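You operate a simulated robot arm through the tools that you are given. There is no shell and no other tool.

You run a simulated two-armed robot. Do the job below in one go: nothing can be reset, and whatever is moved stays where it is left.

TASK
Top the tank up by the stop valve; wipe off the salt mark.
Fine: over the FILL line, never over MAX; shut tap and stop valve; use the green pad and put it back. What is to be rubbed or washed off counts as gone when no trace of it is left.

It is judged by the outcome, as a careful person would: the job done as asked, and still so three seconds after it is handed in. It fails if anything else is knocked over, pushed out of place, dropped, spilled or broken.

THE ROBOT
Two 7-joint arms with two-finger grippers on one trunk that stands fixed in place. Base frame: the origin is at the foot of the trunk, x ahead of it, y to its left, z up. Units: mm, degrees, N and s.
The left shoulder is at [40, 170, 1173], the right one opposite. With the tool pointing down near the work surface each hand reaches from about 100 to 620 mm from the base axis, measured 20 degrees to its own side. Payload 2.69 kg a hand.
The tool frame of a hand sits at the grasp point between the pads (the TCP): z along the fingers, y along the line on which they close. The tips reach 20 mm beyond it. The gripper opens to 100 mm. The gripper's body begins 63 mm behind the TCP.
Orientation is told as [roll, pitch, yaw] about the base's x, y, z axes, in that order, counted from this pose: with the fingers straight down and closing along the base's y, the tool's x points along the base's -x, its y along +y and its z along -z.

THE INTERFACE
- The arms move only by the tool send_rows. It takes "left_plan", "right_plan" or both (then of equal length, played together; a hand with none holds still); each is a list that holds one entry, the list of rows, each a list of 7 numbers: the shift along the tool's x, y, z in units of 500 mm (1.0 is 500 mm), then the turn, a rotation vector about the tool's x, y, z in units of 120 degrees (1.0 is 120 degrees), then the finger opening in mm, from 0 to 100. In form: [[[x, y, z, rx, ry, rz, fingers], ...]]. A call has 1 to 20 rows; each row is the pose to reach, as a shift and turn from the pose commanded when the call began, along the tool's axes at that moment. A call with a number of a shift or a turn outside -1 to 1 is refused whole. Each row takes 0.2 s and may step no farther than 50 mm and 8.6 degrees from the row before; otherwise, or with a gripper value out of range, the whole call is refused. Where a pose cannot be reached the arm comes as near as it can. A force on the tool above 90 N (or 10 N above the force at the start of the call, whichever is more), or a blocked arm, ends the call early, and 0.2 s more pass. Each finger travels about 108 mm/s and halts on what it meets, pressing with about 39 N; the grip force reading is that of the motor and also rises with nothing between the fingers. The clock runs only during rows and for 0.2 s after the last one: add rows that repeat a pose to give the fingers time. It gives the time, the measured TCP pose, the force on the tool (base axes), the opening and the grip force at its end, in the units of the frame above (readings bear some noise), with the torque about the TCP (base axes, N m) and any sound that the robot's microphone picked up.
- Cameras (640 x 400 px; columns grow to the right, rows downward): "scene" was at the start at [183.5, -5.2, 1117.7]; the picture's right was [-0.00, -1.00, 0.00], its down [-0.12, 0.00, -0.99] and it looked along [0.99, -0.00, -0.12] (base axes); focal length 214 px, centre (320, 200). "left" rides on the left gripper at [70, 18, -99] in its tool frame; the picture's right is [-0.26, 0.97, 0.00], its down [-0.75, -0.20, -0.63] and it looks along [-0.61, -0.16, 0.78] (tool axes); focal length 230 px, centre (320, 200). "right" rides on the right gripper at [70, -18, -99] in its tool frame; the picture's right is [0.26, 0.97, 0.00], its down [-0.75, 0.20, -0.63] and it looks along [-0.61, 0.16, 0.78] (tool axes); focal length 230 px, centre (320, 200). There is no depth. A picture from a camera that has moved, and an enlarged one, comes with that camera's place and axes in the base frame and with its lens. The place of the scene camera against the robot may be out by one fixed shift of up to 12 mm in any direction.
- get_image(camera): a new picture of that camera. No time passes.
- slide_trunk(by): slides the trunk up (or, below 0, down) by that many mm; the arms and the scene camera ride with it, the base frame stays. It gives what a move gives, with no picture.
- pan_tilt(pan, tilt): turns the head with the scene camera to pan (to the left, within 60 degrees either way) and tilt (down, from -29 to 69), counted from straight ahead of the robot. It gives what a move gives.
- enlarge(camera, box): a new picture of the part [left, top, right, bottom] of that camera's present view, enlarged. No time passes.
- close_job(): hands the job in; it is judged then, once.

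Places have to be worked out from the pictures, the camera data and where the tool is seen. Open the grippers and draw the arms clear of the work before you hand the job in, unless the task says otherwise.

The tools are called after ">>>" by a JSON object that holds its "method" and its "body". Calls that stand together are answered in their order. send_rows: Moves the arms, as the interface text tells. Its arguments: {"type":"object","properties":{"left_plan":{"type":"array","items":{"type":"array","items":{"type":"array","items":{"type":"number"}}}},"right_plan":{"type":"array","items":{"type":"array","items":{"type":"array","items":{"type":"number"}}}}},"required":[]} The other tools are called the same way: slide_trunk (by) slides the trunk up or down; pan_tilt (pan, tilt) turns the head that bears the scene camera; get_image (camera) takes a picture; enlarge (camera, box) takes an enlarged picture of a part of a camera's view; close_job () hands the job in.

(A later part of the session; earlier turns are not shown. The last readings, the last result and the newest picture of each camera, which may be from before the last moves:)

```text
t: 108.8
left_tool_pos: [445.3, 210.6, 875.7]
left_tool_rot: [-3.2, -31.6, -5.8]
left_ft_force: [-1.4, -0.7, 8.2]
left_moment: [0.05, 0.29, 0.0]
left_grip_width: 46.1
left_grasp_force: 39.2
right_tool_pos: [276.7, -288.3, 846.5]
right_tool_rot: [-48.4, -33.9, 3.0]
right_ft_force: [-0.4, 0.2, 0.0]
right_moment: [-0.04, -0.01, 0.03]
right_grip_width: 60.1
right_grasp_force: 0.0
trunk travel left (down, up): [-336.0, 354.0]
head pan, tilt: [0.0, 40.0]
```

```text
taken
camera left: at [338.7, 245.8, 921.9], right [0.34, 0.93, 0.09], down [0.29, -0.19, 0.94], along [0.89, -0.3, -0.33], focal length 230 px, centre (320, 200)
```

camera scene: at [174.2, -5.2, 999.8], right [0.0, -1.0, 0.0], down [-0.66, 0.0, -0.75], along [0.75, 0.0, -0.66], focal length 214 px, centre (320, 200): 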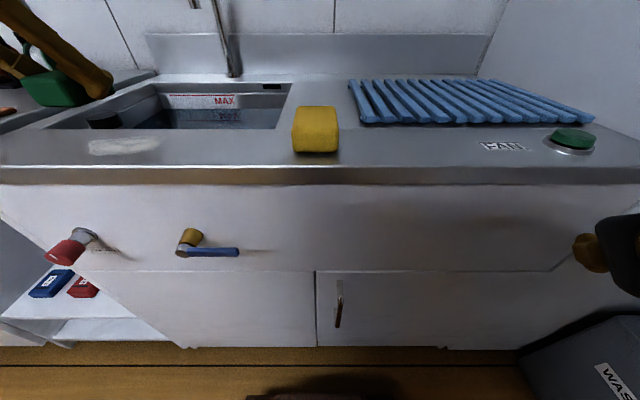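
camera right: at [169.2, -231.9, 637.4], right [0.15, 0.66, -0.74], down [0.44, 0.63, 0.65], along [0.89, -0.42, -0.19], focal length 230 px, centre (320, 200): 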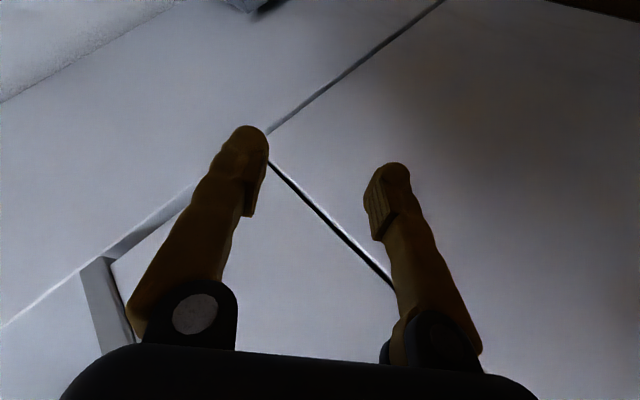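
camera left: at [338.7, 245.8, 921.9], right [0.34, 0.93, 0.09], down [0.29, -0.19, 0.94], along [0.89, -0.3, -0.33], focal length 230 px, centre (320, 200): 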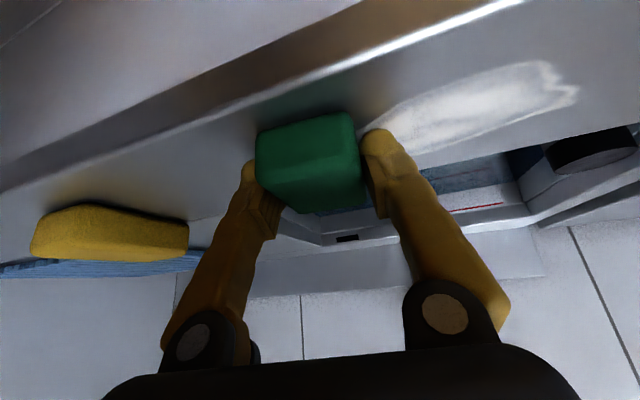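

Contact at TCP z≈876 with 8 N, slightly on the near edge. I'll press 3 mm more, level the pad 1.5°, and sweep across the whole mark toward +y and back on a second, deeper line.

>>> {"method": "send_rows", "body": {"left_plan": [[[0.0056, 0.03, 0.0017, 0.001, 0.0125, -0.0014, 35], [0.0082, 0.0597, -0.0017, 0.001, 0.0125, -0.0014, 35], [0.0108, 0.0894, -0.005, 0.001, 0.0125, -0.0014, 35], [0.0134, 0.1191, -0.0084, 0.001, 0.0125, -0.0014, 35], [0.016, 0.1488, -0.0117, 0.001, 0.0125, -0.0014, 35], [0.0186, 0.1785, -0.0151, 0.001, 0.0125, -0.0014, 35], [0.0212, 0.2082, -0.0185, 0.001, 0.0125, -0.0014, 35], [0.0238, 0.2379, -0.0218, 0.001, 0.0125, -0.0014, 35], [0.0264, 0.2676, -0.0252, 0.001, 0.0125, -0.0014, 35], [0.029, 0.2973, -0.0285, 0.001, 0.0125, -0.0014, 35], [0.0316, 0.327, -0.0319, 0.001, 0.0125, -0.0014, 35], [0.0129, 0.33, -0.0206, 0.001, 0.0125, -0.0014, 35], [-0.0058, 0.3328, -0.0094, 0.001, 0.0125, -0.0014, 35], [-0.0096, 0.2892, -0.0045, 0.001, 0.0125, -0.0014, 35], [-0.0134, 0.2456, 0.0004, 0.001, 0.0125, -0.0014, 35], [-0.0172, 0.202, 0.0053, 0.001, 0.0125, -0.0014, 35], [-0.021, 0.1584, 0.0102, 0.001, 0.0125, -0.0014, 35], [-0.0248, 0.1148, 0.0151, 0.001, 0.0125, -0.0014, 35], [-0.0286, 0.0712, 0.02, 0.001, 0.0125, -0.0014, 35], [-0.0324, 0.0276, 0.0249, 0.001, 0.0125, -0.0014, 35]]]}}

>>> {"method": "get_image", "body": {"camera": "left"}}

>>> {"method": "enlarge", "body": {"camera": "scene", "box": [40, 80, 340, 180]}}

```text
t: 113.0
left_tool_pos: [466.9, 225.5, 872.8]
left_tool_rot: [-3.4, -30.3, -5.4]
left_ft_force: [2.4, 25.2, 39.0]
left_moment: [0.65, -0.51, 0.3]
left_grip_width: 45.8
left_grasp_force: 39.0
right_tool_pos: [276.6, -286.8, 848.9]
right_tool_rot: [-47.9, -34.5, 2.8]
right_ft_force: [0.7, 0.5, 0.0]
right_moment: [-0.01, 0.05, 0.0]
right_grip_width: 60.0
right_grasp_force: 0.0
trunk travel left (down, up): [-336.0, 354.0]
head pan, tilt: [0.0, 40.0]
```

```text
taken
camera left: at [361.7, 259.2, 922.4], right [0.34, 0.94, 0.08], down [0.31, -0.19, 0.93], along [0.89, -0.29, -0.35], focal length 230 px, centre (320, 200)
```

left: 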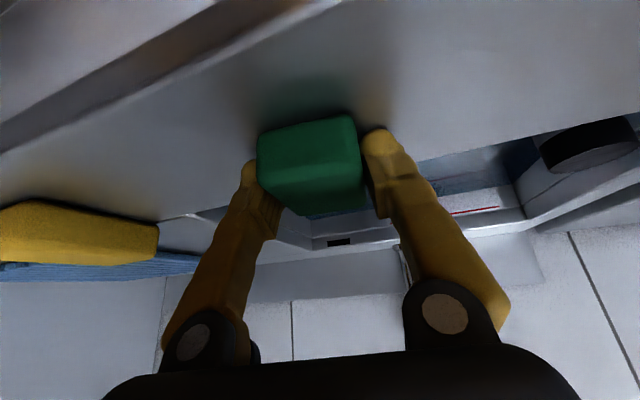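

```text
2.13 times, centred on (190, 130) of scene
camera zoom: at [172.2, -4.2, 1000.2], right [0.0, -1.0, 0.0], down [-0.65, 0.0, -0.76], along [0.76, 0.0, -0.65], focal length 458 px, centre (597, 349)
```

zoom: 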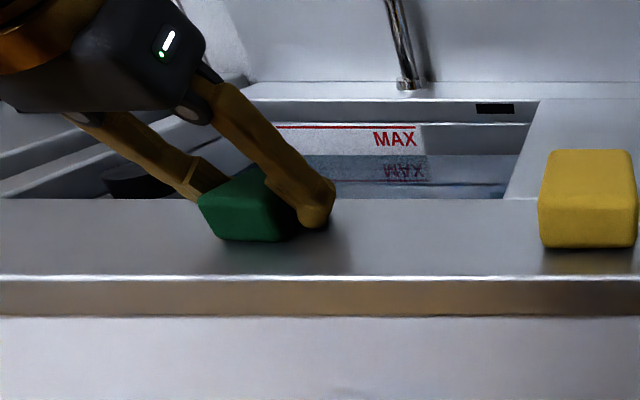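

The mark looks gone outside the pad's footprint. I'll lift the pad and inspect the whole rim closely.

>>> {"method": "send_rows", "body": {"left_plan": [[[-0.021, -0.002, -0.034, 0, 0, 0, 35], [-0.042, -0.004, -0.068, 0, 0, 0, 35], [-0.0625, -0.006, -0.102, 0, 0, 0, 35], [-0.083, -0.008, -0.136, 0, 0, 0, 35]]]}}

>>> {"method": "get_image", "body": {"camera": "left"}}

>>> {"method": "enlarge", "body": {"camera": "left", "box": [200, 0, 480, 140]}}

>>> {"method": "enlarge", "body": {"camera": "scene", "box": [60, 110, 260, 190]}}

```text
t: 114.0
left_tool_pos: [467.9, 220.7, 950.8]
left_tool_rot: [-3.6, -29.7, -5.6]
left_ft_force: [-0.1, -0.6, 1.1]
left_moment: [0.0, -0.01, 0.04]
left_grip_width: 46.1
left_grasp_force: 38.6
right_tool_pos: [277.5, -287.9, 847.8]
right_tool_rot: [-48.1, -34.2, 2.8]
right_ft_force: [0.5, 0.3, -0.4]
right_moment: [0.0, -0.05, 0.0]
right_grip_width: 59.8
right_grasp_force: 0.0
trunk travel left (down, up): [-336.0, 354.0]
head pan, tilt: [0.0, 40.0]
```

```text
taken
camera left: at [363.3, 256.2, 1000.4], right [0.35, 0.93, 0.08], down [0.31, -0.19, 0.93], along [0.88, -0.3, -0.36], focal length 230 px, centre (320, 200)
```

left: 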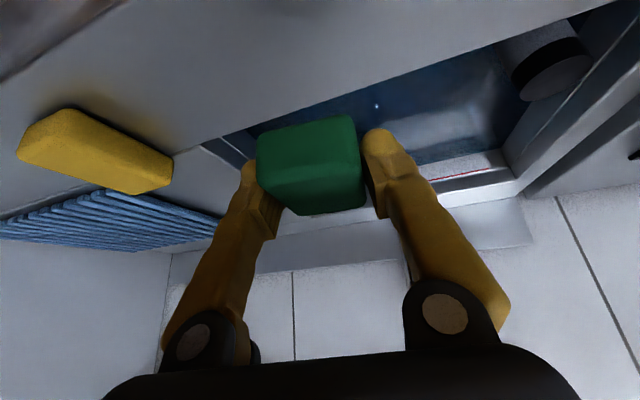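

```text
2.29 times, centred on (340, 70) of left
camera zoom: at [363.3, 256.2, 1000.4], right [0.35, 0.93, 0.08], down [0.31, -0.19, 0.93], along [0.88, -0.3, -0.36], focal length 526 px, centre (274, 497)
```

zoom: 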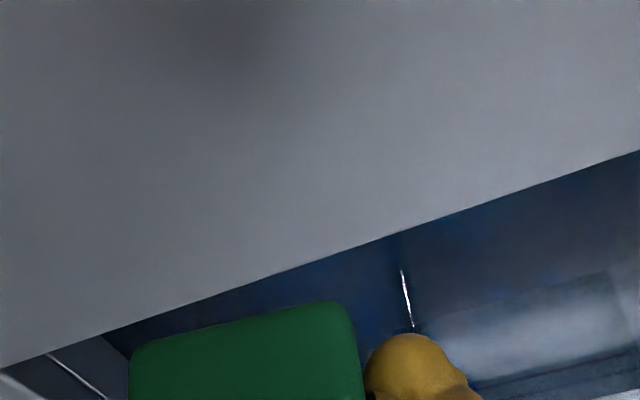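

```text
3.20 times, centred on (160, 150) of scene
camera zoom: at [174.1, -5.4, 999.8], right [0.0, -1.0, 0.0], down [-0.66, 0.0, -0.76], along [0.76, 0.0, -0.66], focal length 686 px, centre (832, 360)
```

zoom: 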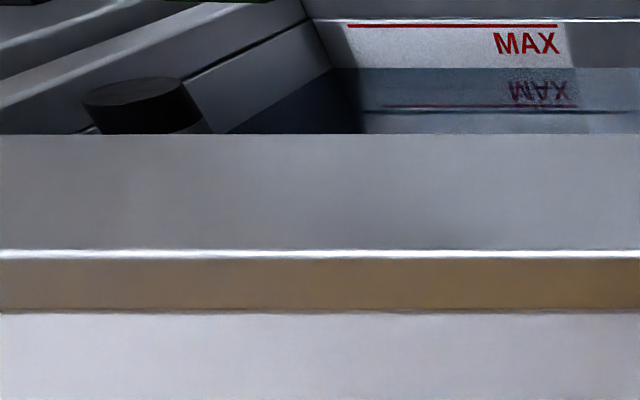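

Nothing is visible of the mark. I'll pull the hand back a little so its camera sees the near part of the rim too and check for faint traces.

>>> {"method": "send_rows", "body": {"left_plan": [[[0.004, 0.04, -0.045, 0, 0, 0, 35], [0.01, 0.08, -0.09, 0, 0, 0, 35], [0.016, 0.12, -0.135, 0, 0, 0, 35], [0.022, 0.14, -0.16, 0, 0, 0, 35]]]}}

>>> {"method": "get_image", "body": {"camera": "left"}}

>>> {"method": "enlarge", "body": {"camera": "left", "box": [160, 0, 480, 140]}}

>>> {"method": "get_image", "body": {"camera": "scene"}}

```text
t: 115.0
left_tool_pos: [428.6, 301.6, 1011.1]
left_tool_rot: [-3.4, -29.9, -5.7]
left_ft_force: [0.1, -0.4, -0.9]
left_moment: [0.0, -0.03, 0.01]
left_grip_width: 46.3
left_grasp_force: 39.2
right_tool_pos: [277.2, -289.1, 847.9]
right_tool_rot: [-48.1, -33.9, 2.9]
right_ft_force: [0.1, 0.5, -0.4]
right_moment: [0.02, 0.02, 0.02]
right_grip_width: 60.2
right_grasp_force: 0.1
trunk travel left (down, up): [-336.0, 354.0]
head pan, tilt: [0.0, 40.0]
```

```text
taken
camera left: at [323.5, 336.2, 1060.6], right [0.35, 0.93, 0.08], down [0.31, -0.19, 0.93], along [0.88, -0.3, -0.36], focal length 230 px, centre (320, 200)
```

left: 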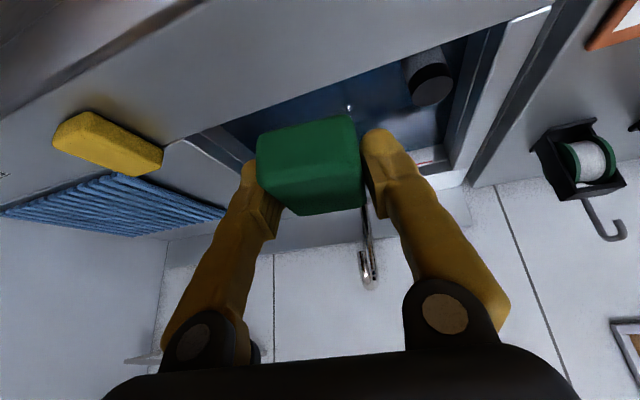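

```text
2.00 times, centred on (320, 70) of left
camera zoom: at [323.5, 336.2, 1060.6], right [0.35, 0.93, 0.08], down [0.31, -0.19, 0.93], along [0.88, -0.3, -0.36], focal length 460 px, centre (320, 460)
```

zoom: 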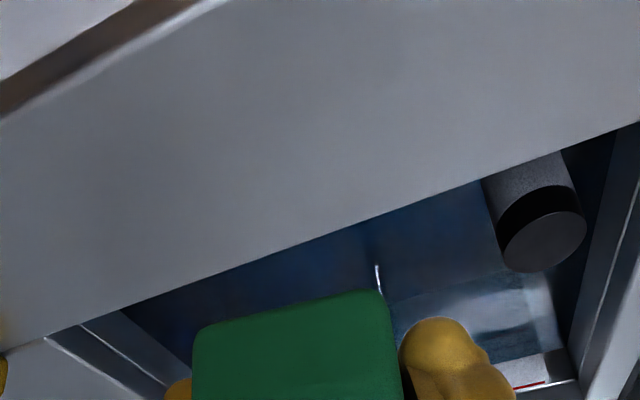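

```text
taken
camera scene: at [174.1, -5.0, 999.8], right [0.0, -1.0, 0.0], down [-0.66, 0.0, -0.76], along [0.76, 0.0, -0.66], focal length 214 px, centre (320, 200)
```

scene: 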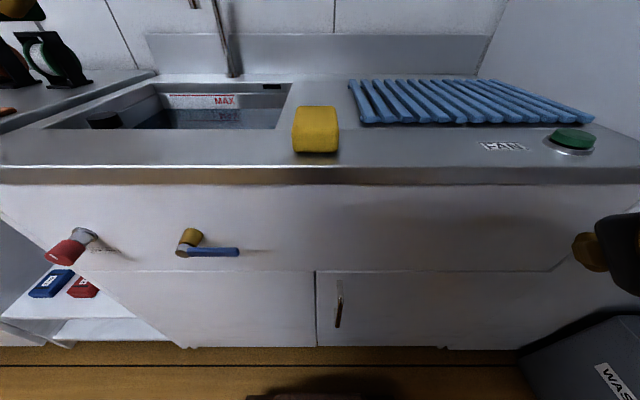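

The rim is clean everywhere. Now I'll carry the pad back out to the same arm posture used for the pick-up: (636, -3, 1176) at this trunk height.

>>> {"method": "send_rows", "body": {"left_plan": [[[-0.057, -0.057, -0.002, 0.002, -0.0014, 0, 35], [-0.115, -0.113, -0.003, 0.005, -0.0028, 0, 35], [-0.172, -0.17, -0.005, 0.007, -0.0043, 0, 35], [-0.23, -0.227, -0.007, 0.009, -0.0057, 0, 35], [-0.287, -0.283, -0.008, 0.012, -0.0071, 0, 35], [-0.345, -0.34, -0.01, 0.014, -0.0085, 0, 35], [-0.402, -0.397, -0.012, 0.016, -0.01, 0, 35], [-0.46, -0.454, -0.014, 0.019, -0.0114, 0, 35], [-0.517, -0.51, -0.015, 0.021, -0.0128, 0, 35], [-0.575, -0.567, -0.017, 0.0233, -0.0142, 0, 35], [-0.575, -0.567, -0.017, 0.0233, -0.0142, 0, 35]]]}}

>>> {"method": "get_image", "body": {"camera": "left"}}

```text
t: 117.5
left_tool_pos: [638.3, -4.5, 1177.9]
left_tool_rot: [-6.4, -31.6, -5.4]
left_ft_force: [-0.2, -0.2, 0.0]
left_moment: [-0.05, -0.01, 0.03]
left_grip_width: 46.1
left_grasp_force: 38.8
right_tool_pos: [277.6, -288.1, 847.8]
right_tool_rot: [-48.4, -33.8, 3.0]
right_ft_force: [-0.5, -0.5, 0.5]
right_moment: [-0.03, 0.0, -0.01]
right_grip_width: 59.9
right_grasp_force: 0.1
trunk travel left (down, up): [-336.0, 354.0]
head pan, tilt: [0.0, 40.0]
```

```text
taken
camera left: at [533.7, 35.7, 1223.7], right [0.37, 0.93, 0.04], down [0.29, -0.16, 0.94], along [0.89, -0.33, -0.32], focal length 230 px, centre (320, 200)
```

left: 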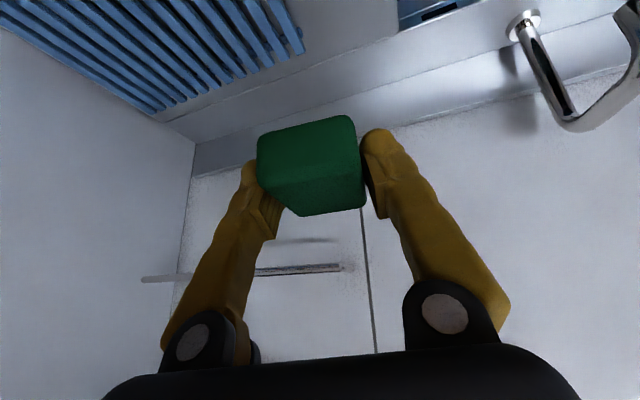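

The posture matches the lifted grasp within 2 mm. I'll lower the trunk 290 mm, stopping about 10 mm above the counter.

>>> {"method": "slide_trunk", "body": {"by": -290}}

>>> {"method": "get_image", "body": {"camera": "left"}}

```text
t: 120.4
left_tool_pos: [638.9, -3.6, 887.7]
left_tool_rot: [-6.3, -31.5, -5.4]
left_ft_force: [-0.4, 0.3, -1.2]
left_moment: [-0.02, 0.0, 0.01]
left_grip_width: 46.2
left_grasp_force: 38.6
right_tool_pos: [273.7, -286.3, 555.2]
right_tool_rot: [-48.0, -33.8, 3.1]
right_ft_force: [0.2, -0.8, 0.6]
right_moment: [0.0, -0.02, -0.02]
right_grip_width: 59.9
right_grasp_force: 0.1
trunk travel left (down, up): [-46.0, 644.0]
head pan, tilt: [0.0, 40.0]
```

```text
taken
camera left: at [533.4, 36.0, 933.2], right [0.37, 0.93, 0.04], down [0.29, -0.16, 0.95], along [0.89, -0.33, -0.32], focal length 230 px, centre (320, 200)
```

left: 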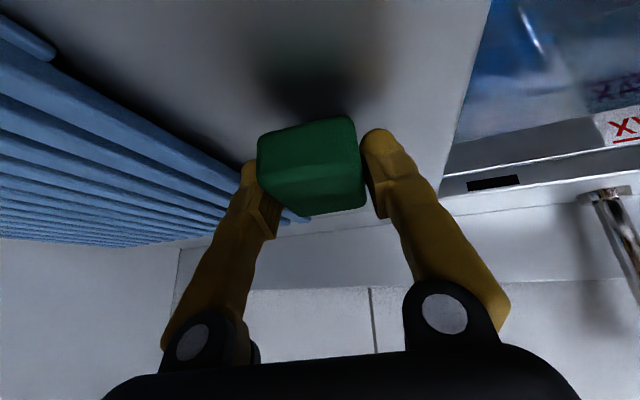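

The pad hovers about 12 mm over its spot, and TCP x is 2.7 mm further than the original. I'll lower 10 mm and read the force.

>>> {"method": "slide_trunk", "body": {"by": -10}}

```text
t: 121.0
left_tool_pos: [638.6, -4.0, 878.6]
left_tool_rot: [-6.3, -31.6, -5.4]
left_ft_force: [0.1, 0.6, -0.1]
left_moment: [-0.02, 0.02, 0.03]
left_grip_width: 46.4
left_grasp_force: 38.8
right_tool_pos: [272.8, -287.4, 546.4]
right_tool_rot: [-47.8, -33.9, 3.1]
right_ft_force: [-0.7, 0.3, 0.7]
right_moment: [0.0, 0.0, 0.0]
right_grip_width: 60.0
right_grasp_force: 0.0
trunk travel left (down, up): [-36.0, 654.0]
head pan, tilt: [0.0, 40.0]
```

No contact yet at 878.6; I'll lower another 3 mm.

>>> {"method": "slide_trunk", "body": {"by": -3}}

```text
t: 121.5
left_tool_pos: [638.7, -3.4, 876.0]
left_tool_rot: [-6.2, -31.7, -5.4]
left_ft_force: [1.5, -0.5, 2.8]
left_moment: [0.05, 0.06, -0.03]
left_grip_width: 46.1
left_grasp_force: 39.3
right_tool_pos: [273.8, -287.5, 543.7]
right_tool_rot: [-48.0, -33.7, 3.1]
right_ft_force: [0.8, 0.3, 0.3]
right_moment: [-0.03, -0.01, -0.03]
right_grip_width: 59.9
right_grasp_force: 0.1
trunk travel left (down, up): [-33.0, 657.0]
head pan, tilt: [0.0, 40.0]
```

Light contact (2.8 N): the pad is down. I'll ease it back 2.5 mm to its original x and open the fingers.

>>> {"method": "send_rows", "body": {"left_plan": [[[0.0042, -0.0008, -0.0026, 0, 0, 0, 35], [0.0042, -0.0008, -0.0026, 0, 0, 0, 48], [0.0042, -0.0008, -0.0026, 0, 0, 0, 54], [0.0042, -0.0008, -0.0026, 0, 0, 0, 62], [0.0042, -0.0008, -0.0026, 0, 0, 0, 62]]]}}

>>> {"method": "get_image", "body": {"camera": "left"}}

```text
t: 122.7
left_tool_pos: [634.1, -4.0, 874.7]
left_tool_rot: [-6.3, -31.6, -5.5]
left_ft_force: [-1.7, -3.7, 5.2]
left_moment: [0.09, 0.03, 0.05]
left_grip_width: 58.5
left_grasp_force: 0.1
right_tool_pos: [274.8, -287.0, 543.2]
right_tool_rot: [-47.8, -34.0, 3.1]
right_ft_force: [-0.4, 0.2, -0.1]
right_moment: [0.01, 0.01, 0.02]
right_grip_width: 60.0
right_grasp_force: 0.1
trunk travel left (down, up): [-33.0, 657.0]
head pan, tilt: [0.0, 40.0]
```

```text
taken
camera left: at [530.1, 35.6, 920.4], right [0.37, 0.93, 0.04], down [0.29, -0.16, 0.95], along [0.89, -0.33, -0.32], focal length 230 px, centre (320, 200)
```

left: 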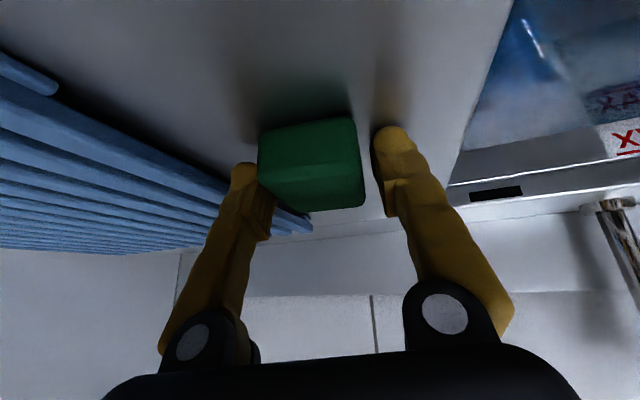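

The pad is released. I'll lift 5 mm, widen the fingers to clear the pad, then check.

>>> {"method": "slide_trunk", "body": {"by": 5}}

>>> {"method": "send_rows", "body": {"left_plan": [[[0, 0, 0, 0, 0, 0, 68], [0, 0, 0, 0, 0, 0, 74], [0, 0, 0, 0, 0, 0, 74]]]}}

>>> {"method": "get_image", "body": {"camera": "left"}}

```text
t: 123.2
left_tool_pos: [636.0, -3.2, 878.3]
left_tool_rot: [-6.3, -31.5, -5.4]
left_ft_force: [0.7, -0.2, 0.0]
left_moment: [0.0, -0.01, -0.01]
left_grip_width: 62.2
left_grasp_force: 0.0
right_tool_pos: [275.0, -287.0, 547.9]
right_tool_rot: [-47.8, -33.8, 3.1]
right_ft_force: [-0.4, -0.3, 0.1]
right_moment: [0.02, -0.02, -0.01]
right_grip_width: 60.0
right_grasp_force: 0.1
trunk travel left (down, up): [-38.0, 652.0]
head pan, tilt: [0.0, 40.0]
```

```text
t: 124.0
left_tool_pos: [636.2, -1.7, 880.7]
left_tool_rot: [-6.3, -31.6, -5.5]
left_ft_force: [0.1, 0.3, -0.4]
left_moment: [0.0, 0.01, 0.03]
left_grip_width: 73.9
left_grasp_force: 0.1
right_tool_pos: [274.1, -287.1, 548.2]
right_tool_rot: [-47.8, -33.9, 3.0]
right_ft_force: [0.5, -0.4, 0.0]
right_moment: [0.0, -0.06, 0.02]
right_grip_width: 59.9
right_grasp_force: 0.1
trunk travel left (down, up): [-38.0, 652.0]
head pan, tilt: [0.0, 40.0]
```

```text
taken
camera left: at [530.7, 36.1, 924.9], right [0.37, 0.93, 0.04], down [0.29, -0.16, 0.94], along [0.89, -0.33, -0.32], focal length 230 px, centre (320, 200)
```

left: 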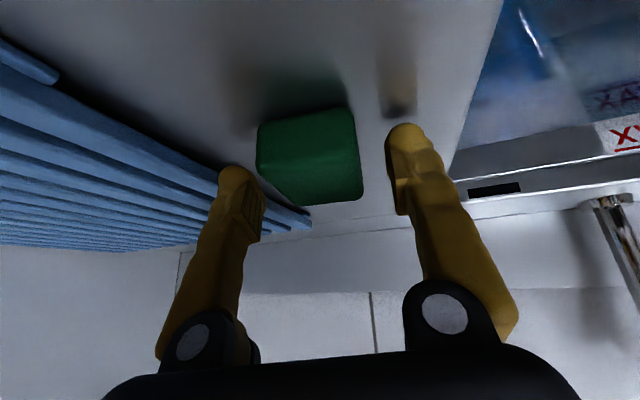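

The pad stands flat between the open fingers. I'll rise 60 mm to compare its position with the original view.

>>> {"method": "slide_trunk", "body": {"by": 60}}

>>> {"method": "get_image", "body": {"camera": "left"}}

>>> {"method": "enlarge", "body": {"camera": "left", "box": [200, 0, 400, 140]}}

```text
t: 125.0
left_tool_pos: [636.7, -3.0, 940.4]
left_tool_rot: [-6.3, -31.6, -5.5]
left_ft_force: [0.3, 1.2, -0.2]
left_moment: [0.01, -0.02, 0.01]
left_grip_width: 74.0
left_grasp_force: 0.0
right_tool_pos: [275.1, -287.3, 608.8]
right_tool_rot: [-47.8, -34.0, 2.9]
right_ft_force: [0.1, 0.1, 0.8]
right_moment: [-0.01, 0.01, 0.0]
right_grip_width: 60.0
right_grasp_force: 0.1
trunk travel left (down, up): [-98.0, 592.0]
head pan, tilt: [0.0, 40.0]
```

```text
taken
camera left: at [530.9, 36.0, 984.8], right [0.37, 0.93, 0.04], down [0.29, -0.16, 0.94], along [0.89, -0.33, -0.32], focal length 230 px, centre (320, 200)
```

left: 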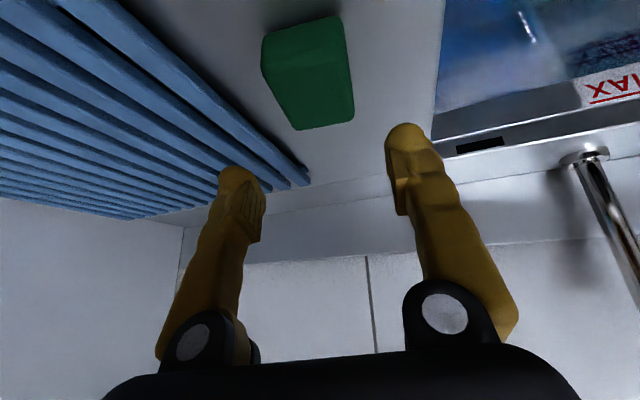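

```text
2.86 times, centred on (300, 70) of left
camera zoom: at [530.9, 36.0, 984.8], right [0.37, 0.93, 0.04], down [0.29, -0.16, 0.94], along [0.89, -0.33, -0.32], focal length 657 px, centre (377, 571)
```

zoom: 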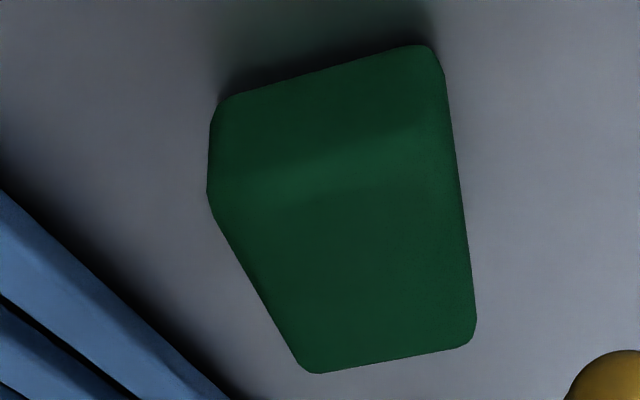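

The pad is back within a few mm, but it has turned about 10° because the fingers' closing line was yawed 9°. I'll correct that: rotate the hand 10° about its finger axis so it closes square, then go down and square the pad up gently.

>>> {"method": "send_rows", "body": {"left_plan": [[[-0.004, 0.0007, 0.002, 0, 0, -0.042, 74], [-0.0085, 0.0015, 0.005, 0, 0, -0.0843, 74], [-0.0085, 0.0015, 0.005, 0, 0, -0.0843, 72]]]}}

>>> {"method": "slide_trunk", "body": {"by": -52}}

>>> {"method": "get_image", "body": {"camera": "left"}}

```text
t: 125.8
left_tool_pos: [642.1, -3.6, 940.0]
left_tool_rot: [-12.3, -30.0, 6.2]
left_ft_force: [-0.1, -0.4, -0.2]
left_moment: [0.01, -0.03, 0.0]
left_grip_width: 72.0
left_grasp_force: 0.1
right_tool_pos: [273.7, -286.2, 607.9]
right_tool_rot: [-47.9, -34.0, 2.9]
right_ft_force: [-0.4, 0.1, 0.0]
right_moment: [0.01, -0.01, -0.03]
right_grip_width: 59.9
right_grasp_force: 0.1
trunk travel left (down, up): [-98.0, 592.0]
head pan, tilt: [0.0, 40.0]
```

```text
t: 126.7
left_tool_pos: [640.4, -2.6, 887.7]
left_tool_rot: [-12.3, -29.9, 6.2]
left_ft_force: [0.4, -0.2, -0.3]
left_moment: [0.01, 0.02, -0.03]
left_grip_width: 72.0
left_grasp_force: 0.0
right_tool_pos: [275.2, -286.7, 557.0]
right_tool_rot: [-47.8, -33.9, 3.1]
right_ft_force: [-0.6, 0.0, 0.5]
right_moment: [0.0, -0.03, 0.01]
right_grip_width: 60.1
right_grasp_force: 0.1
trunk travel left (down, up): [-46.0, 644.0]
head pan, tilt: [0.0, 40.0]
```

```text
taken
camera left: at [532.5, 23.7, 933.1], right [0.22, 0.97, -0.05], down [0.33, -0.03, 0.94], along [0.92, -0.23, -0.32], focal length 230 px, centre (320, 200)
```

left: 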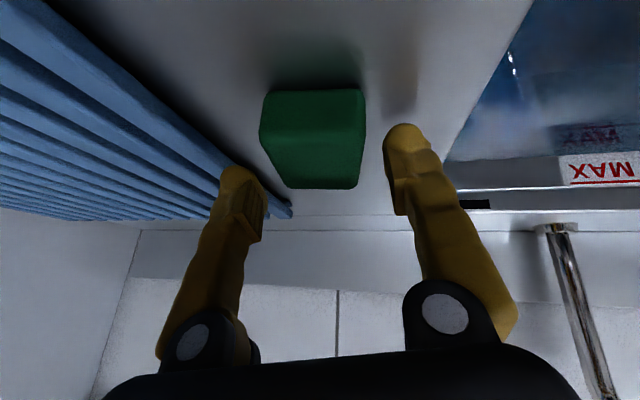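

The closing line is now square to the counter. I'll lower 6 mm to z≈882, still clear of the surface, then squeeze, ease the pad back a few mm, and release.

>>> {"method": "slide_trunk", "body": {"by": -6}}

>>> {"method": "send_rows", "body": {"left_plan": [[[0, 0, 0, 0, 0, 0, 60], [0, 0, 0, 0, 0, 0, 50], [0, 0, 0, 0, 0, 0, 42], [0, 0, 0, 0, 0, 0, 42], [0.005, 0, -0.003, 0, 0, 0, 42], [0.0085, 0, -0.0053, 0, 0, 0, 42], [0.0085, 0, -0.0053, 0, 0, 0, 50], [0.0085, 0, -0.0053, 0, 0, 0, 60], [0.0085, 0, -0.0053, 0, 0, 0, 64], [0.0085, 0, -0.0053, 0, 0, 0, 64]]]}}

>>> {"method": "get_image", "body": {"camera": "left"}}

```text
t: 127.3
left_tool_pos: [641.3, -3.9, 882.3]
left_tool_rot: [-12.3, -30.0, 6.1]
left_ft_force: [-0.3, -0.4, -0.1]
left_moment: [0.02, 0.01, -0.02]
left_grip_width: 72.1
left_grasp_force: 0.0
right_tool_pos: [275.4, -286.1, 550.5]
right_tool_rot: [-47.8, -34.0, 3.0]
right_ft_force: [0.5, -0.3, 0.7]
right_moment: [0.01, 0.02, -0.03]
right_grip_width: 60.0
right_grasp_force: 0.1
trunk travel left (down, up): [-40.0, 650.0]
head pan, tilt: [0.0, 40.0]
```

```text
t: 129.5
left_tool_pos: [635.8, -3.7, 882.5]
left_tool_rot: [-12.3, -29.8, 6.1]
left_ft_force: [0.2, 0.5, -0.5]
left_moment: [-0.01, -0.01, 0.02]
left_grip_width: 63.9
left_grasp_force: 0.0
right_tool_pos: [274.5, -287.2, 549.8]
right_tool_rot: [-47.8, -34.0, 3.1]
right_ft_force: [-0.5, 0.2, 0.1]
right_moment: [-0.02, 0.03, 0.01]
right_grip_width: 59.8
right_grasp_force: 0.0
trunk travel left (down, up): [-40.0, 650.0]
head pan, tilt: [0.0, 40.0]
```

```text
taken
camera left: at [527.2, 24.2, 927.2], right [0.22, 0.97, -0.05], down [0.33, -0.03, 0.94], along [0.92, -0.23, -0.32], focal length 230 px, centre (320, 200)
```

left: 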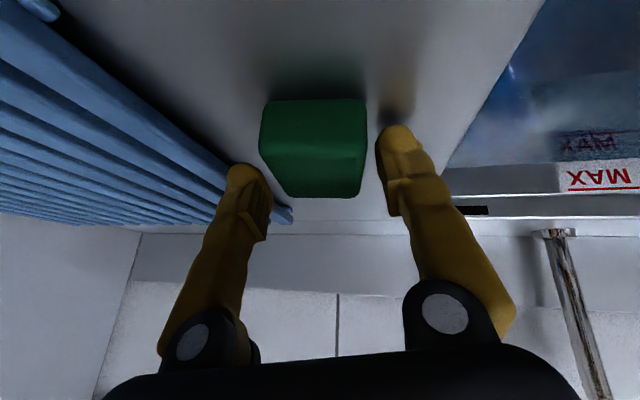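

Released again with the pad flat. I'll widen the fingers, rise 60 mm and measure its pose.

>>> {"method": "send_rows", "body": {"left_plan": [[[0, 0, 0, 0, 0, 0, 72], [0, 0, 0, 0, 0, 0, 74]]]}}

>>> {"method": "slide_trunk", "body": {"by": 60}}

>>> {"method": "enlarge", "body": {"camera": "left", "box": [200, 0, 400, 140]}}

```text
t: 130.1
left_tool_pos: [634.7, -3.3, 882.3]
left_tool_rot: [-12.3, -29.9, 6.1]
left_ft_force: [0.0, 0.1, 0.3]
left_moment: [0.0, 0.02, 0.0]
left_grip_width: 73.9
left_grasp_force: 0.1
right_tool_pos: [274.7, -286.6, 551.1]
right_tool_rot: [-47.7, -34.0, 3.0]
right_ft_force: [0.4, 0.1, 0.4]
right_moment: [0.01, 0.01, 0.01]
right_grip_width: 60.0
right_grasp_force: 0.1
trunk travel left (down, up): [-40.0, 650.0]
head pan, tilt: [0.0, 40.0]
```

```text
t: 131.1
left_tool_pos: [636.8, -3.3, 943.0]
left_tool_rot: [-12.3, -29.9, 6.1]
left_ft_force: [0.8, 0.6, -0.1]
left_moment: [-0.02, 0.01, 0.02]
left_grip_width: 74.0
left_grasp_force: 0.1
right_tool_pos: [276.3, -286.9, 610.4]
right_tool_rot: [-47.8, -34.1, 2.9]
right_ft_force: [0.5, 0.4, 0.6]
right_moment: [0.01, 0.0, -0.02]
right_grip_width: 60.0
right_grasp_force: 0.1
trunk travel left (down, up): [-100.0, 590.0]
head pan, tilt: [0.0, 40.0]
```

```text
2.86 times, centred on (300, 70) of left
camera zoom: at [527.5, 24.1, 987.1], right [0.22, 0.97, -0.05], down [0.33, -0.03, 0.94], along [0.92, -0.23, -0.32], focal length 657 px, centre (377, 571)
```

zoom: 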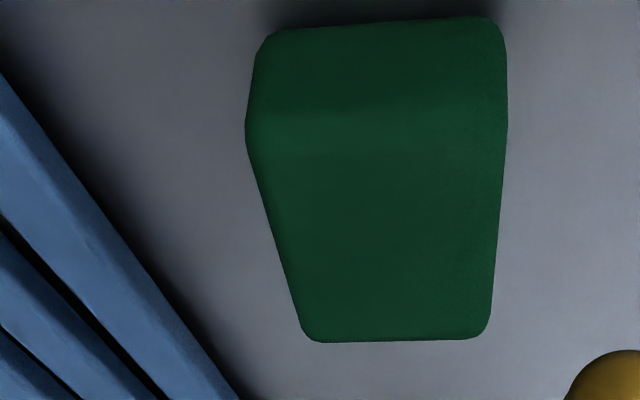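

The pad's centre is back at (639, -5), but it is still turned about 8°; my squeeze was too weak. I'll go down again and squeeze firmly before releasing.

>>> {"method": "slide_trunk", "body": {"by": -60}}

>>> {"method": "send_rows", "body": {"left_plan": [[[0, 0, 0, 0, 0, 0, 60], [0, 0, 0, 0, 0, 0, 50], [0, 0, 0, 0, 0, 0, 40], [0, 0, 0, 0, 0, 0, 30], [0, 0, 0, 0, 0, 0, 30], [0, 0, 0, 0, 0, 0, 30], [0, 0, 0, 0, 0, 0, 30], [0, 0, 0, 0, 0, 0, 30]]]}}

>>> {"method": "enlarge", "body": {"camera": "left", "box": [200, 60, 440, 240]}}

```text
t: 132.1
left_tool_pos: [636.2, -4.7, 882.4]
left_tool_rot: [-12.3, -29.9, 6.1]
left_ft_force: [1.2, -0.3, 0.5]
left_moment: [0.01, -0.01, 0.02]
left_grip_width: 73.9
left_grasp_force: 0.0
right_tool_pos: [274.0, -285.9, 549.8]
right_tool_rot: [-47.8, -33.9, 3.1]
right_ft_force: [0.4, -0.2, 0.3]
right_moment: [-0.01, 0.02, 0.0]
right_grip_width: 60.0
right_grasp_force: 0.0
trunk travel left (down, up): [-40.0, 650.0]
head pan, tilt: [0.0, 40.0]
```

```text
t: 133.9
left_tool_pos: [635.4, -3.6, 881.8]
left_tool_rot: [-12.3, -30.1, 6.1]
left_ft_force: [0.7, 0.3, 1.2]
left_moment: [0.03, -0.04, -0.06]
left_grip_width: 48.9
left_grasp_force: 39.2
right_tool_pos: [275.7, -286.2, 550.3]
right_tool_rot: [-47.7, -34.0, 3.0]
right_ft_force: [0.3, -0.7, 0.0]
right_moment: [0.03, 0.02, 0.01]
right_grip_width: 60.0
right_grasp_force: 0.1
trunk travel left (down, up): [-40.0, 650.0]
head pan, tilt: [0.0, 40.0]
```

```text
2.22 times, centred on (320, 150) of left
camera zoom: at [527.3, 24.2, 927.3], right [0.22, 0.97, -0.05], down [0.33, -0.03, 0.94], along [0.92, -0.23, -0.32], focal length 511 px, centre (320, 311)
```

zoom: 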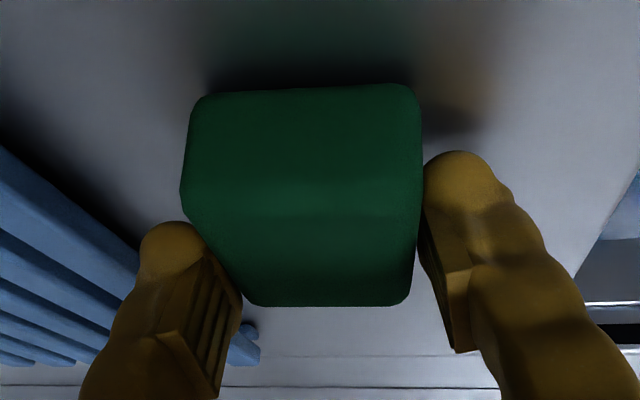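

The grip is firm but friction with the counter keeps it from turning fully. I'll lift it 8 mm so it can square itself in the fingers.

>>> {"method": "slide_trunk", "body": {"by": 8}}

>>> {"method": "enlarge", "body": {"camera": "left", "box": [200, 60, 440, 240]}}

```text
t: 134.5
left_tool_pos: [635.5, -3.2, 889.0]
left_tool_rot: [-12.3, -29.9, 6.2]
left_ft_force: [-0.1, -0.7, 0.5]
left_moment: [-0.01, -0.02, 0.0]
left_grip_width: 48.6
left_grasp_force: 39.1
right_tool_pos: [274.8, -287.5, 558.2]
right_tool_rot: [-47.8, -34.0, 3.0]
right_ft_force: [0.1, -0.1, 0.6]
right_moment: [0.0, -0.01, 0.01]
right_grip_width: 60.1
right_grasp_force: 0.1
trunk travel left (down, up): [-48.0, 642.0]
head pan, tilt: [0.0, 40.0]
```

```text
2.22 times, centred on (320, 150) of left
camera zoom: at [527.3, 24.1, 935.1], right [0.22, 0.97, -0.05], down [0.33, -0.03, 0.94], along [0.92, -0.23, -0.32], focal length 511 px, centre (320, 311)
```

zoom: 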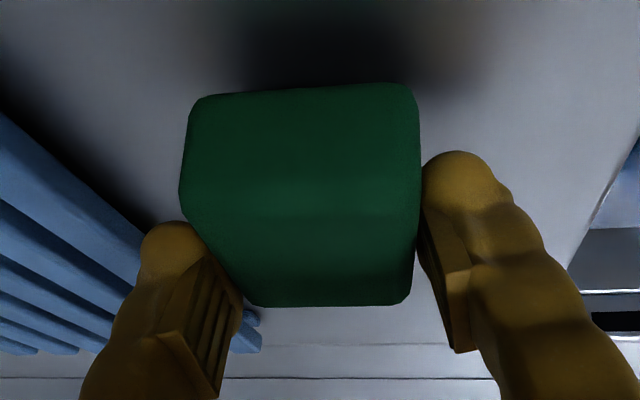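

The pad came up with the same slight turn relative to the hand. While it's lifted I'll turn the hand 6° about the vertical to bring the pad square.

>>> {"method": "send_rows", "body": {"left_plan": [[[0, 0, 0, -0.013, -0.0045, -0.021, 30], [0, 0, 0, -0.0258, -0.0091, -0.0419, 30], [0, 0, 0, -0.0258, -0.0091, -0.0419, 30]]]}}

>>> {"method": "enlarge", "body": {"camera": "left", "box": [200, 60, 440, 240]}}

```text
t: 135.3
left_tool_pos: [638.3, 4.6, 897.0]
left_tool_rot: [-13.1, -30.3, 13.1]
left_ft_force: [-0.3, 0.2, 0.0]
left_moment: [-0.02, 0.0, 0.01]
left_grip_width: 48.3
left_grasp_force: 39.7
right_tool_pos: [274.4, -286.7, 558.0]
right_tool_rot: [-47.8, -34.1, 3.0]
right_ft_force: [0.0, 0.5, 0.7]
right_moment: [0.0, 0.01, -0.02]
right_grip_width: 60.0
right_grasp_force: 0.0
trunk travel left (down, up): [-48.0, 642.0]
head pan, tilt: [0.0, 40.0]
```

```text
2.22 times, centred on (320, 150) of left
camera zoom: at [526.6, 18.8, 941.9], right [0.11, 0.99, -0.06], down [0.32, 0.02, 0.95], along [0.94, -0.12, -0.32], focal length 511 px, centre (320, 311)
```

zoom: 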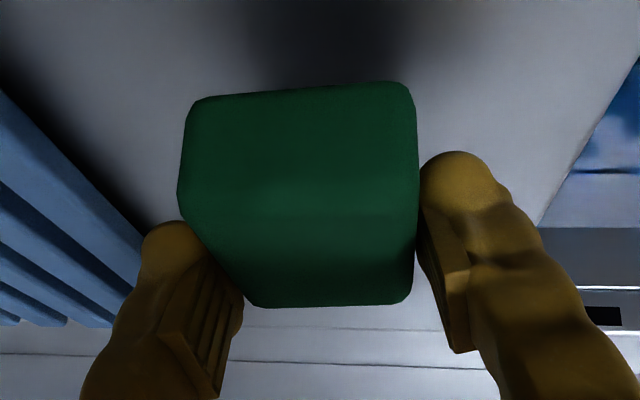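

The shoulder limit pushed the hand 8 mm off with that turn. I'll instead take the turn about the finger axis, which leaves the wrist where it was.

>>> {"method": "send_rows", "body": {"left_plan": [[[0, 0, 0, 0.013, 0.0045, -0.008, 30], [0, 0, 0, 0.0258, 0.0091, -0.0164, 30], [0, 0, 0, 0.0258, 0.0091, -0.0164, 30]]]}}

>>> {"method": "enlarge", "body": {"camera": "left", "box": [200, 60, 440, 240]}}

```text
t: 136.1
left_tool_pos: [636.3, -3.4, 888.5]
left_tool_rot: [-16.1, -28.4, 13.8]
left_ft_force: [-0.5, -0.1, -1.1]
left_moment: [-0.01, 0.03, 0.02]
left_grip_width: 47.4
left_grasp_force: 39.3
right_tool_pos: [274.2, -286.2, 558.5]
right_tool_rot: [-47.8, -34.0, 3.1]
right_ft_force: [-0.4, 0.2, 0.6]
right_moment: [-0.01, 0.0, 0.02]
right_grip_width: 59.7
right_grasp_force: 0.0
trunk travel left (down, up): [-48.0, 642.0]
head pan, tilt: [0.0, 40.0]
```

```text
2.22 times, centred on (320, 150) of left
camera zoom: at [525.3, 14.7, 934.8], right [0.12, 0.99, -0.11], down [0.34, 0.07, 0.94], along [0.93, -0.15, -0.33], focal length 511 px, centre (320, 311)
```

zoom: 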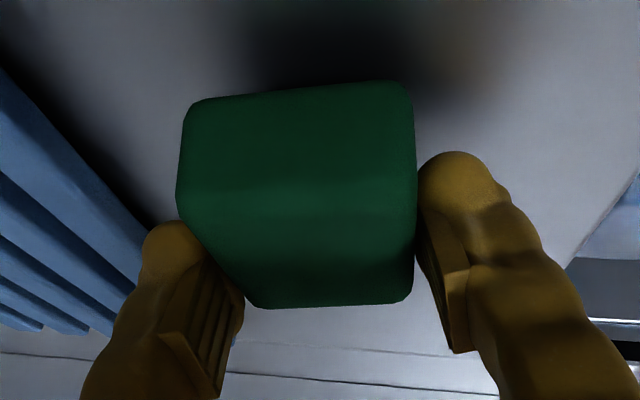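

The pad now looks square and its position is held at (636, -3). I'll lower 7 mm and release.

>>> {"method": "slide_trunk", "body": {"by": -7}}

>>> {"method": "send_rows", "body": {"left_plan": [[[0, 0, 0, 0, 0, 0, 44], [0, 0, 0, 0, 0, 0, 50], [0, 0, 0, 0, 0, 0, 56], [0, 0, 0, 0, 0, 0, 62], [0, 0, 0, 0, 0, 0, 62]]]}}

>>> {"method": "get_image", "body": {"camera": "left"}}

```text
t: 136.6
left_tool_pos: [635.6, -4.2, 884.1]
left_tool_rot: [-16.1, -28.6, 14.1]
left_ft_force: [1.3, -0.9, 4.8]
left_moment: [0.13, -0.18, 0.01]
left_grip_width: 47.4
left_grasp_force: 39.4
right_tool_pos: [274.4, -286.5, 551.5]
right_tool_rot: [-47.7, -34.0, 3.0]
right_ft_force: [-0.7, -0.7, 0.1]
right_moment: [0.0, 0.01, -0.02]
right_grip_width: 59.9
right_grasp_force: 0.1
trunk travel left (down, up): [-41.0, 649.0]
head pan, tilt: [0.0, 40.0]
```

```text
t: 137.8
left_tool_pos: [636.3, -3.9, 883.5]
left_tool_rot: [-16.0, -28.4, 13.8]
left_ft_force: [0.2, 0.8, -0.3]
left_moment: [0.0, 0.01, 0.05]
left_grip_width: 62.0
left_grasp_force: 0.0
right_tool_pos: [274.3, -287.2, 551.0]
right_tool_rot: [-47.7, -34.1, 3.0]
right_ft_force: [0.3, 0.3, -0.8]
right_moment: [0.01, -0.01, 0.01]
right_grip_width: 59.9
right_grasp_force: 0.0
trunk travel left (down, up): [-41.0, 649.0]
head pan, tilt: [0.0, 40.0]
```

```text
taken
camera left: at [525.4, 15.4, 928.6], right [0.12, 0.99, -0.11], down [0.34, 0.07, 0.94], along [0.93, -0.15, -0.33], focal length 230 px, centre (320, 200)
```

left: 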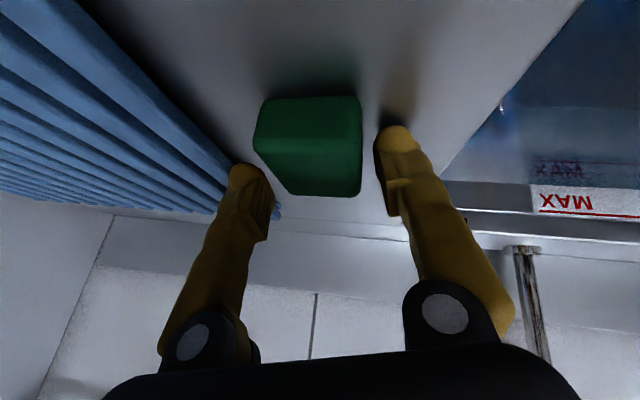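

The pad is flat and free. I'll widen the fingers slightly and rise straight up 60 mm to check.

>>> {"method": "send_rows", "body": {"left_plan": [[[0, 0, 0, 0, 0, 0, 68], [0, 0, 0, 0, 0, 0, 68]]]}}

>>> {"method": "slide_trunk", "body": {"by": 60}}

>>> {"method": "get_image", "body": {"camera": "left"}}

>>> {"method": "enlarge", "body": {"camera": "left", "box": [200, 0, 400, 140]}}

```text
t: 138.4
left_tool_pos: [636.1, -3.0, 883.0]
left_tool_rot: [-16.1, -28.4, 13.9]
left_ft_force: [-0.4, -0.3, 0.3]
left_moment: [0.03, 0.02, -0.02]
left_grip_width: 68.0
left_grasp_force: 0.0
right_tool_pos: [274.4, -285.3, 551.6]
right_tool_rot: [-47.7, -33.8, 3.0]
right_ft_force: [0.2, 0.3, -0.2]
right_moment: [0.0, -0.01, -0.02]
right_grip_width: 60.2
right_grasp_force: 0.1
trunk travel left (down, up): [-41.0, 649.0]
head pan, tilt: [0.0, 40.0]
```

```text
t: 139.4
left_tool_pos: [635.9, -3.1, 942.9]
left_tool_rot: [-16.2, -28.4, 13.9]
left_ft_force: [0.0, -0.7, -0.3]
left_moment: [0.0, -0.01, -0.04]
left_grip_width: 68.1
left_grasp_force: 0.1
right_tool_pos: [276.5, -287.3, 611.8]
right_tool_rot: [-47.8, -33.9, 2.9]
right_ft_force: [0.0, -0.3, 0.5]
right_moment: [0.03, -0.01, 0.03]
right_grip_width: 60.1
right_grasp_force: 0.1
trunk travel left (down, up): [-101.0, 589.0]
head pan, tilt: [0.0, 40.0]
```

```text
taken
camera left: at [525.6, 15.4, 988.5], right [0.12, 0.99, -0.11], down [0.34, 0.07, 0.94], along [0.93, -0.15, -0.33], focal length 230 px, centre (320, 200)
```

left: 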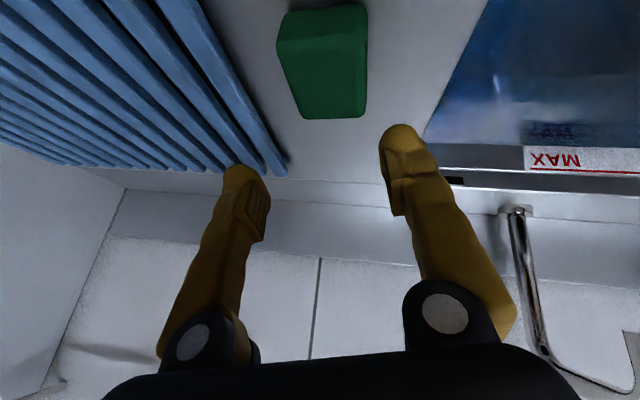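

```text
2.86 times, centred on (300, 70) of left
camera zoom: at [525.6, 15.4, 988.5], right [0.12, 0.99, -0.11], down [0.34, 0.07, 0.94], along [0.93, -0.15, -0.33], focal length 657 px, centre (377, 571)
```

zoom: 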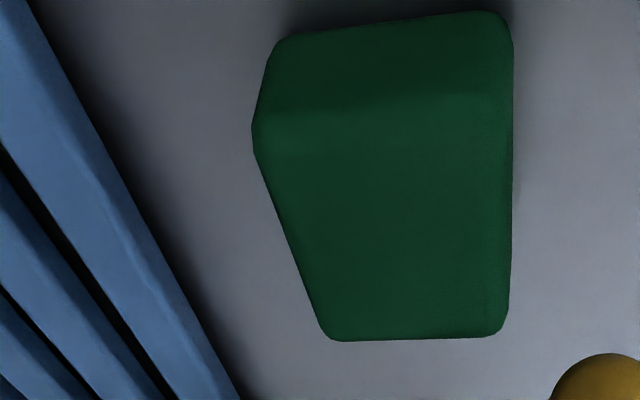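

The pad now lies within about 4 mm and 2–3° of its original place. I'll raise the trunk back to its starting height, carrying the left hand up clear of everything.

>>> {"method": "slide_trunk", "body": {"by": 299}}

>>> {"method": "get_image", "body": {"camera": "scene"}}

```text
t: 142.4
left_tool_pos: [637.9, -4.1, 1241.2]
left_tool_rot: [-16.2, -28.4, 13.9]
left_ft_force: [-0.7, 0.4, -0.3]
left_moment: [-0.03, -0.01, 0.01]
left_grip_width: 68.0
left_grasp_force: 0.0
right_tool_pos: [278.5, -288.4, 910.5]
right_tool_rot: [-48.3, -34.2, 2.8]
right_ft_force: [-1.0, -0.3, 0.9]
right_moment: [-0.01, -0.01, 0.0]
right_grip_width: 60.1
right_grasp_force: 0.0
trunk travel left (down, up): [-400.0, 290.0]
head pan, tilt: [0.0, 40.0]
```

```text
taken
camera scene: at [175.4, -5.2, 1063.7], right [0.0, -1.0, 0.0], down [-0.66, 0.0, -0.75], along [0.75, 0.0, -0.66], focal length 214 px, centre (320, 200)
```

scene: 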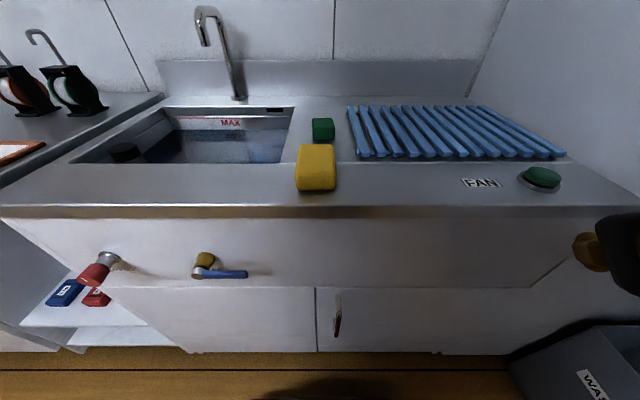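

Everything stands as it should: green pad in its place, salt gone, tap lever horizontal. I'll retract the left hand to its own side and open both grippers.

>>> {"method": "send_rows", "body": {"left_plan": [[[0.0375, 0.068, -0.024, -0.01, 0.025, 0.008, 70], [0.075, 0.135, -0.048, -0.02, 0.05, 0.016, 75], [0.1125, 0.203, -0.072, -0.031, 0.075, 0.024, 80], [0.15, 0.27, -0.096, -0.041, 0.1, 0.032, 85], [0.1875, 0.338, -0.12, -0.051, 0.125, 0.04, 90], [0.225, 0.406, -0.145, -0.061, 0.149, 0.049, 95], [0.2625, 0.473, -0.169, -0.071, 0.174, 0.057, 100], [0.3, 0.541, -0.193, -0.082, 0.199, 0.065, 100], [0.3375, 0.608, -0.217, -0.092, 0.224, 0.073, 100], [0.375, 0.676, -0.241, -0.102, 0.249, 0.081, 100], [0.375, 0.676, -0.241, -0.102, 0.249, 0.081, 100]]], "right_plan": [[[0, 0, 0, 0, 0, 0, 70], [0, 0, 0, 0, 0, 0, 80], [0, 0, 0, 0, 0, 0, 90], [0, 0, 0, 0, 0, 0, 100], [0, 0, 0, 0, 0, 0, 100], [0, 0, 0, 0, 0, 0, 100], [0, 0, 0, 0, 0, 0, 100], [0, 0, 0, 0, 0, 0, 100], [0, 0, 0, 0, 0, 0, 100], [0, 0, 0, 0, 0, 0, 100], [0, 0, 0, 0, 0, 0, 100]]]}}

>>> {"method": "get_image", "body": {"camera": "scene"}}

>>> {"method": "enlarge", "body": {"camera": "scene", "box": [60, 80, 360, 220]}}

>>> {"method": "enlarge", "body": {"camera": "scene", "box": [60, 230, 260, 320]}}

>>> {"method": "get_image", "body": {"camera": "left"}}

```text
t: 144.8
left_tool_pos: [377.9, 304.2, 1162.3]
left_tool_rot: [-0.1, 1.4, -0.2]
left_ft_force: [0.2, -0.3, 0.0]
left_moment: [0.01, 0.0, 0.0]
left_grip_width: 100.1
left_grasp_force: 0.0
right_tool_pos: [278.7, -289.7, 910.6]
right_tool_rot: [-48.4, -33.9, 3.0]
right_ft_force: [0.3, -0.3, -0.1]
right_moment: [0.01, 0.0, 0.0]
right_grip_width: 100.0
right_grasp_force: 0.0
trunk travel left (down, up): [-400.0, 290.0]
head pan, tilt: [0.0, 40.0]
```

```text
taken
camera scene: at [175.6, -5.2, 1063.7], right [0.0, -1.0, 0.0], down [-0.66, 0.0, -0.75], along [0.75, 0.0, -0.66], focal length 214 px, centre (320, 200)
```

scene: 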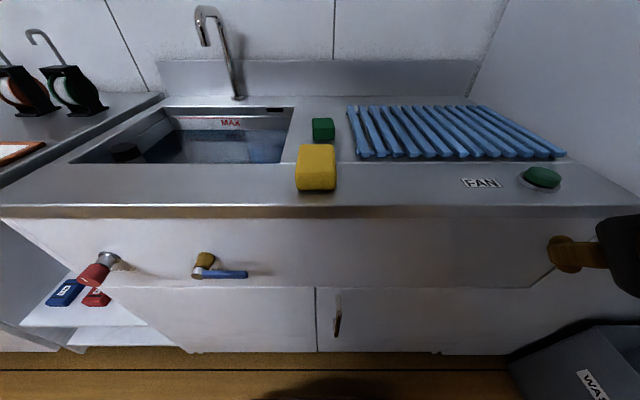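

```text
2.13 times, centred on (210, 150) of scene
camera zoom: at [175.6, -5.2, 1063.7], right [0.0, -1.0, 0.0], down [-0.66, 0.0, -0.75], along [0.75, 0.0, -0.66], focal length 458 px, centre (555, 307)
```

zoom: 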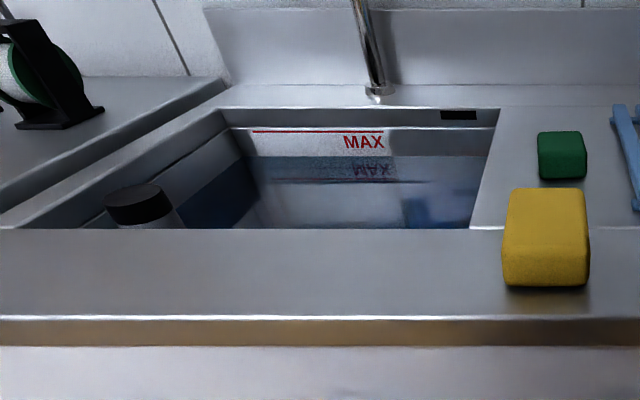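

```text
3.20 times, centred on (160, 275) of scene
camera zoom: at [175.6, -5.2, 1063.7], right [0.0, -1.0, 0.0], down [-0.66, 0.0, -0.75], along [0.75, 0.0, -0.66], focal length 686 px, centre (832, -40)
```

zoom: 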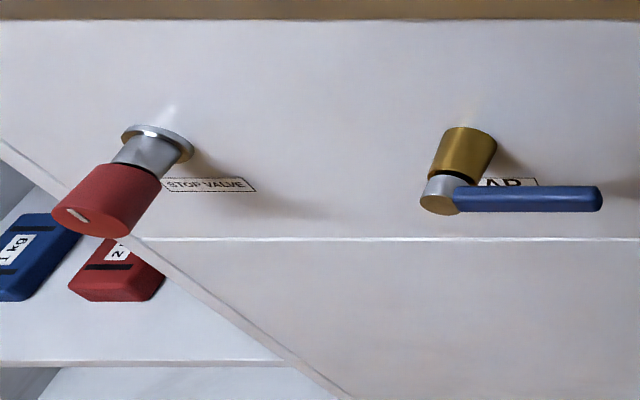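

```text
taken
camera left: at [312.7, 322.6, 1261.8], right [0.26, 0.97, -0.01], down [0.76, -0.2, 0.61], along [0.59, -0.17, -0.79], focal length 230 px, centre (320, 200)
```

left: 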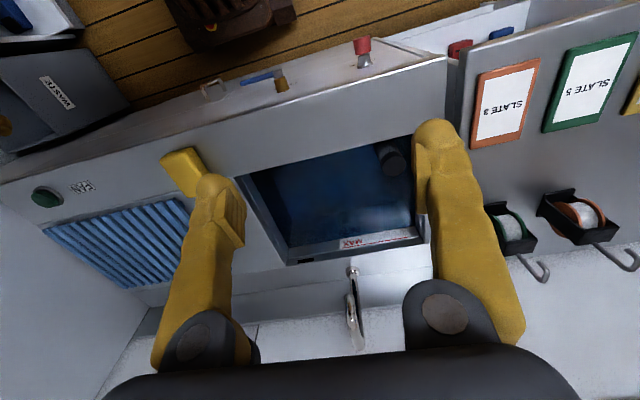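

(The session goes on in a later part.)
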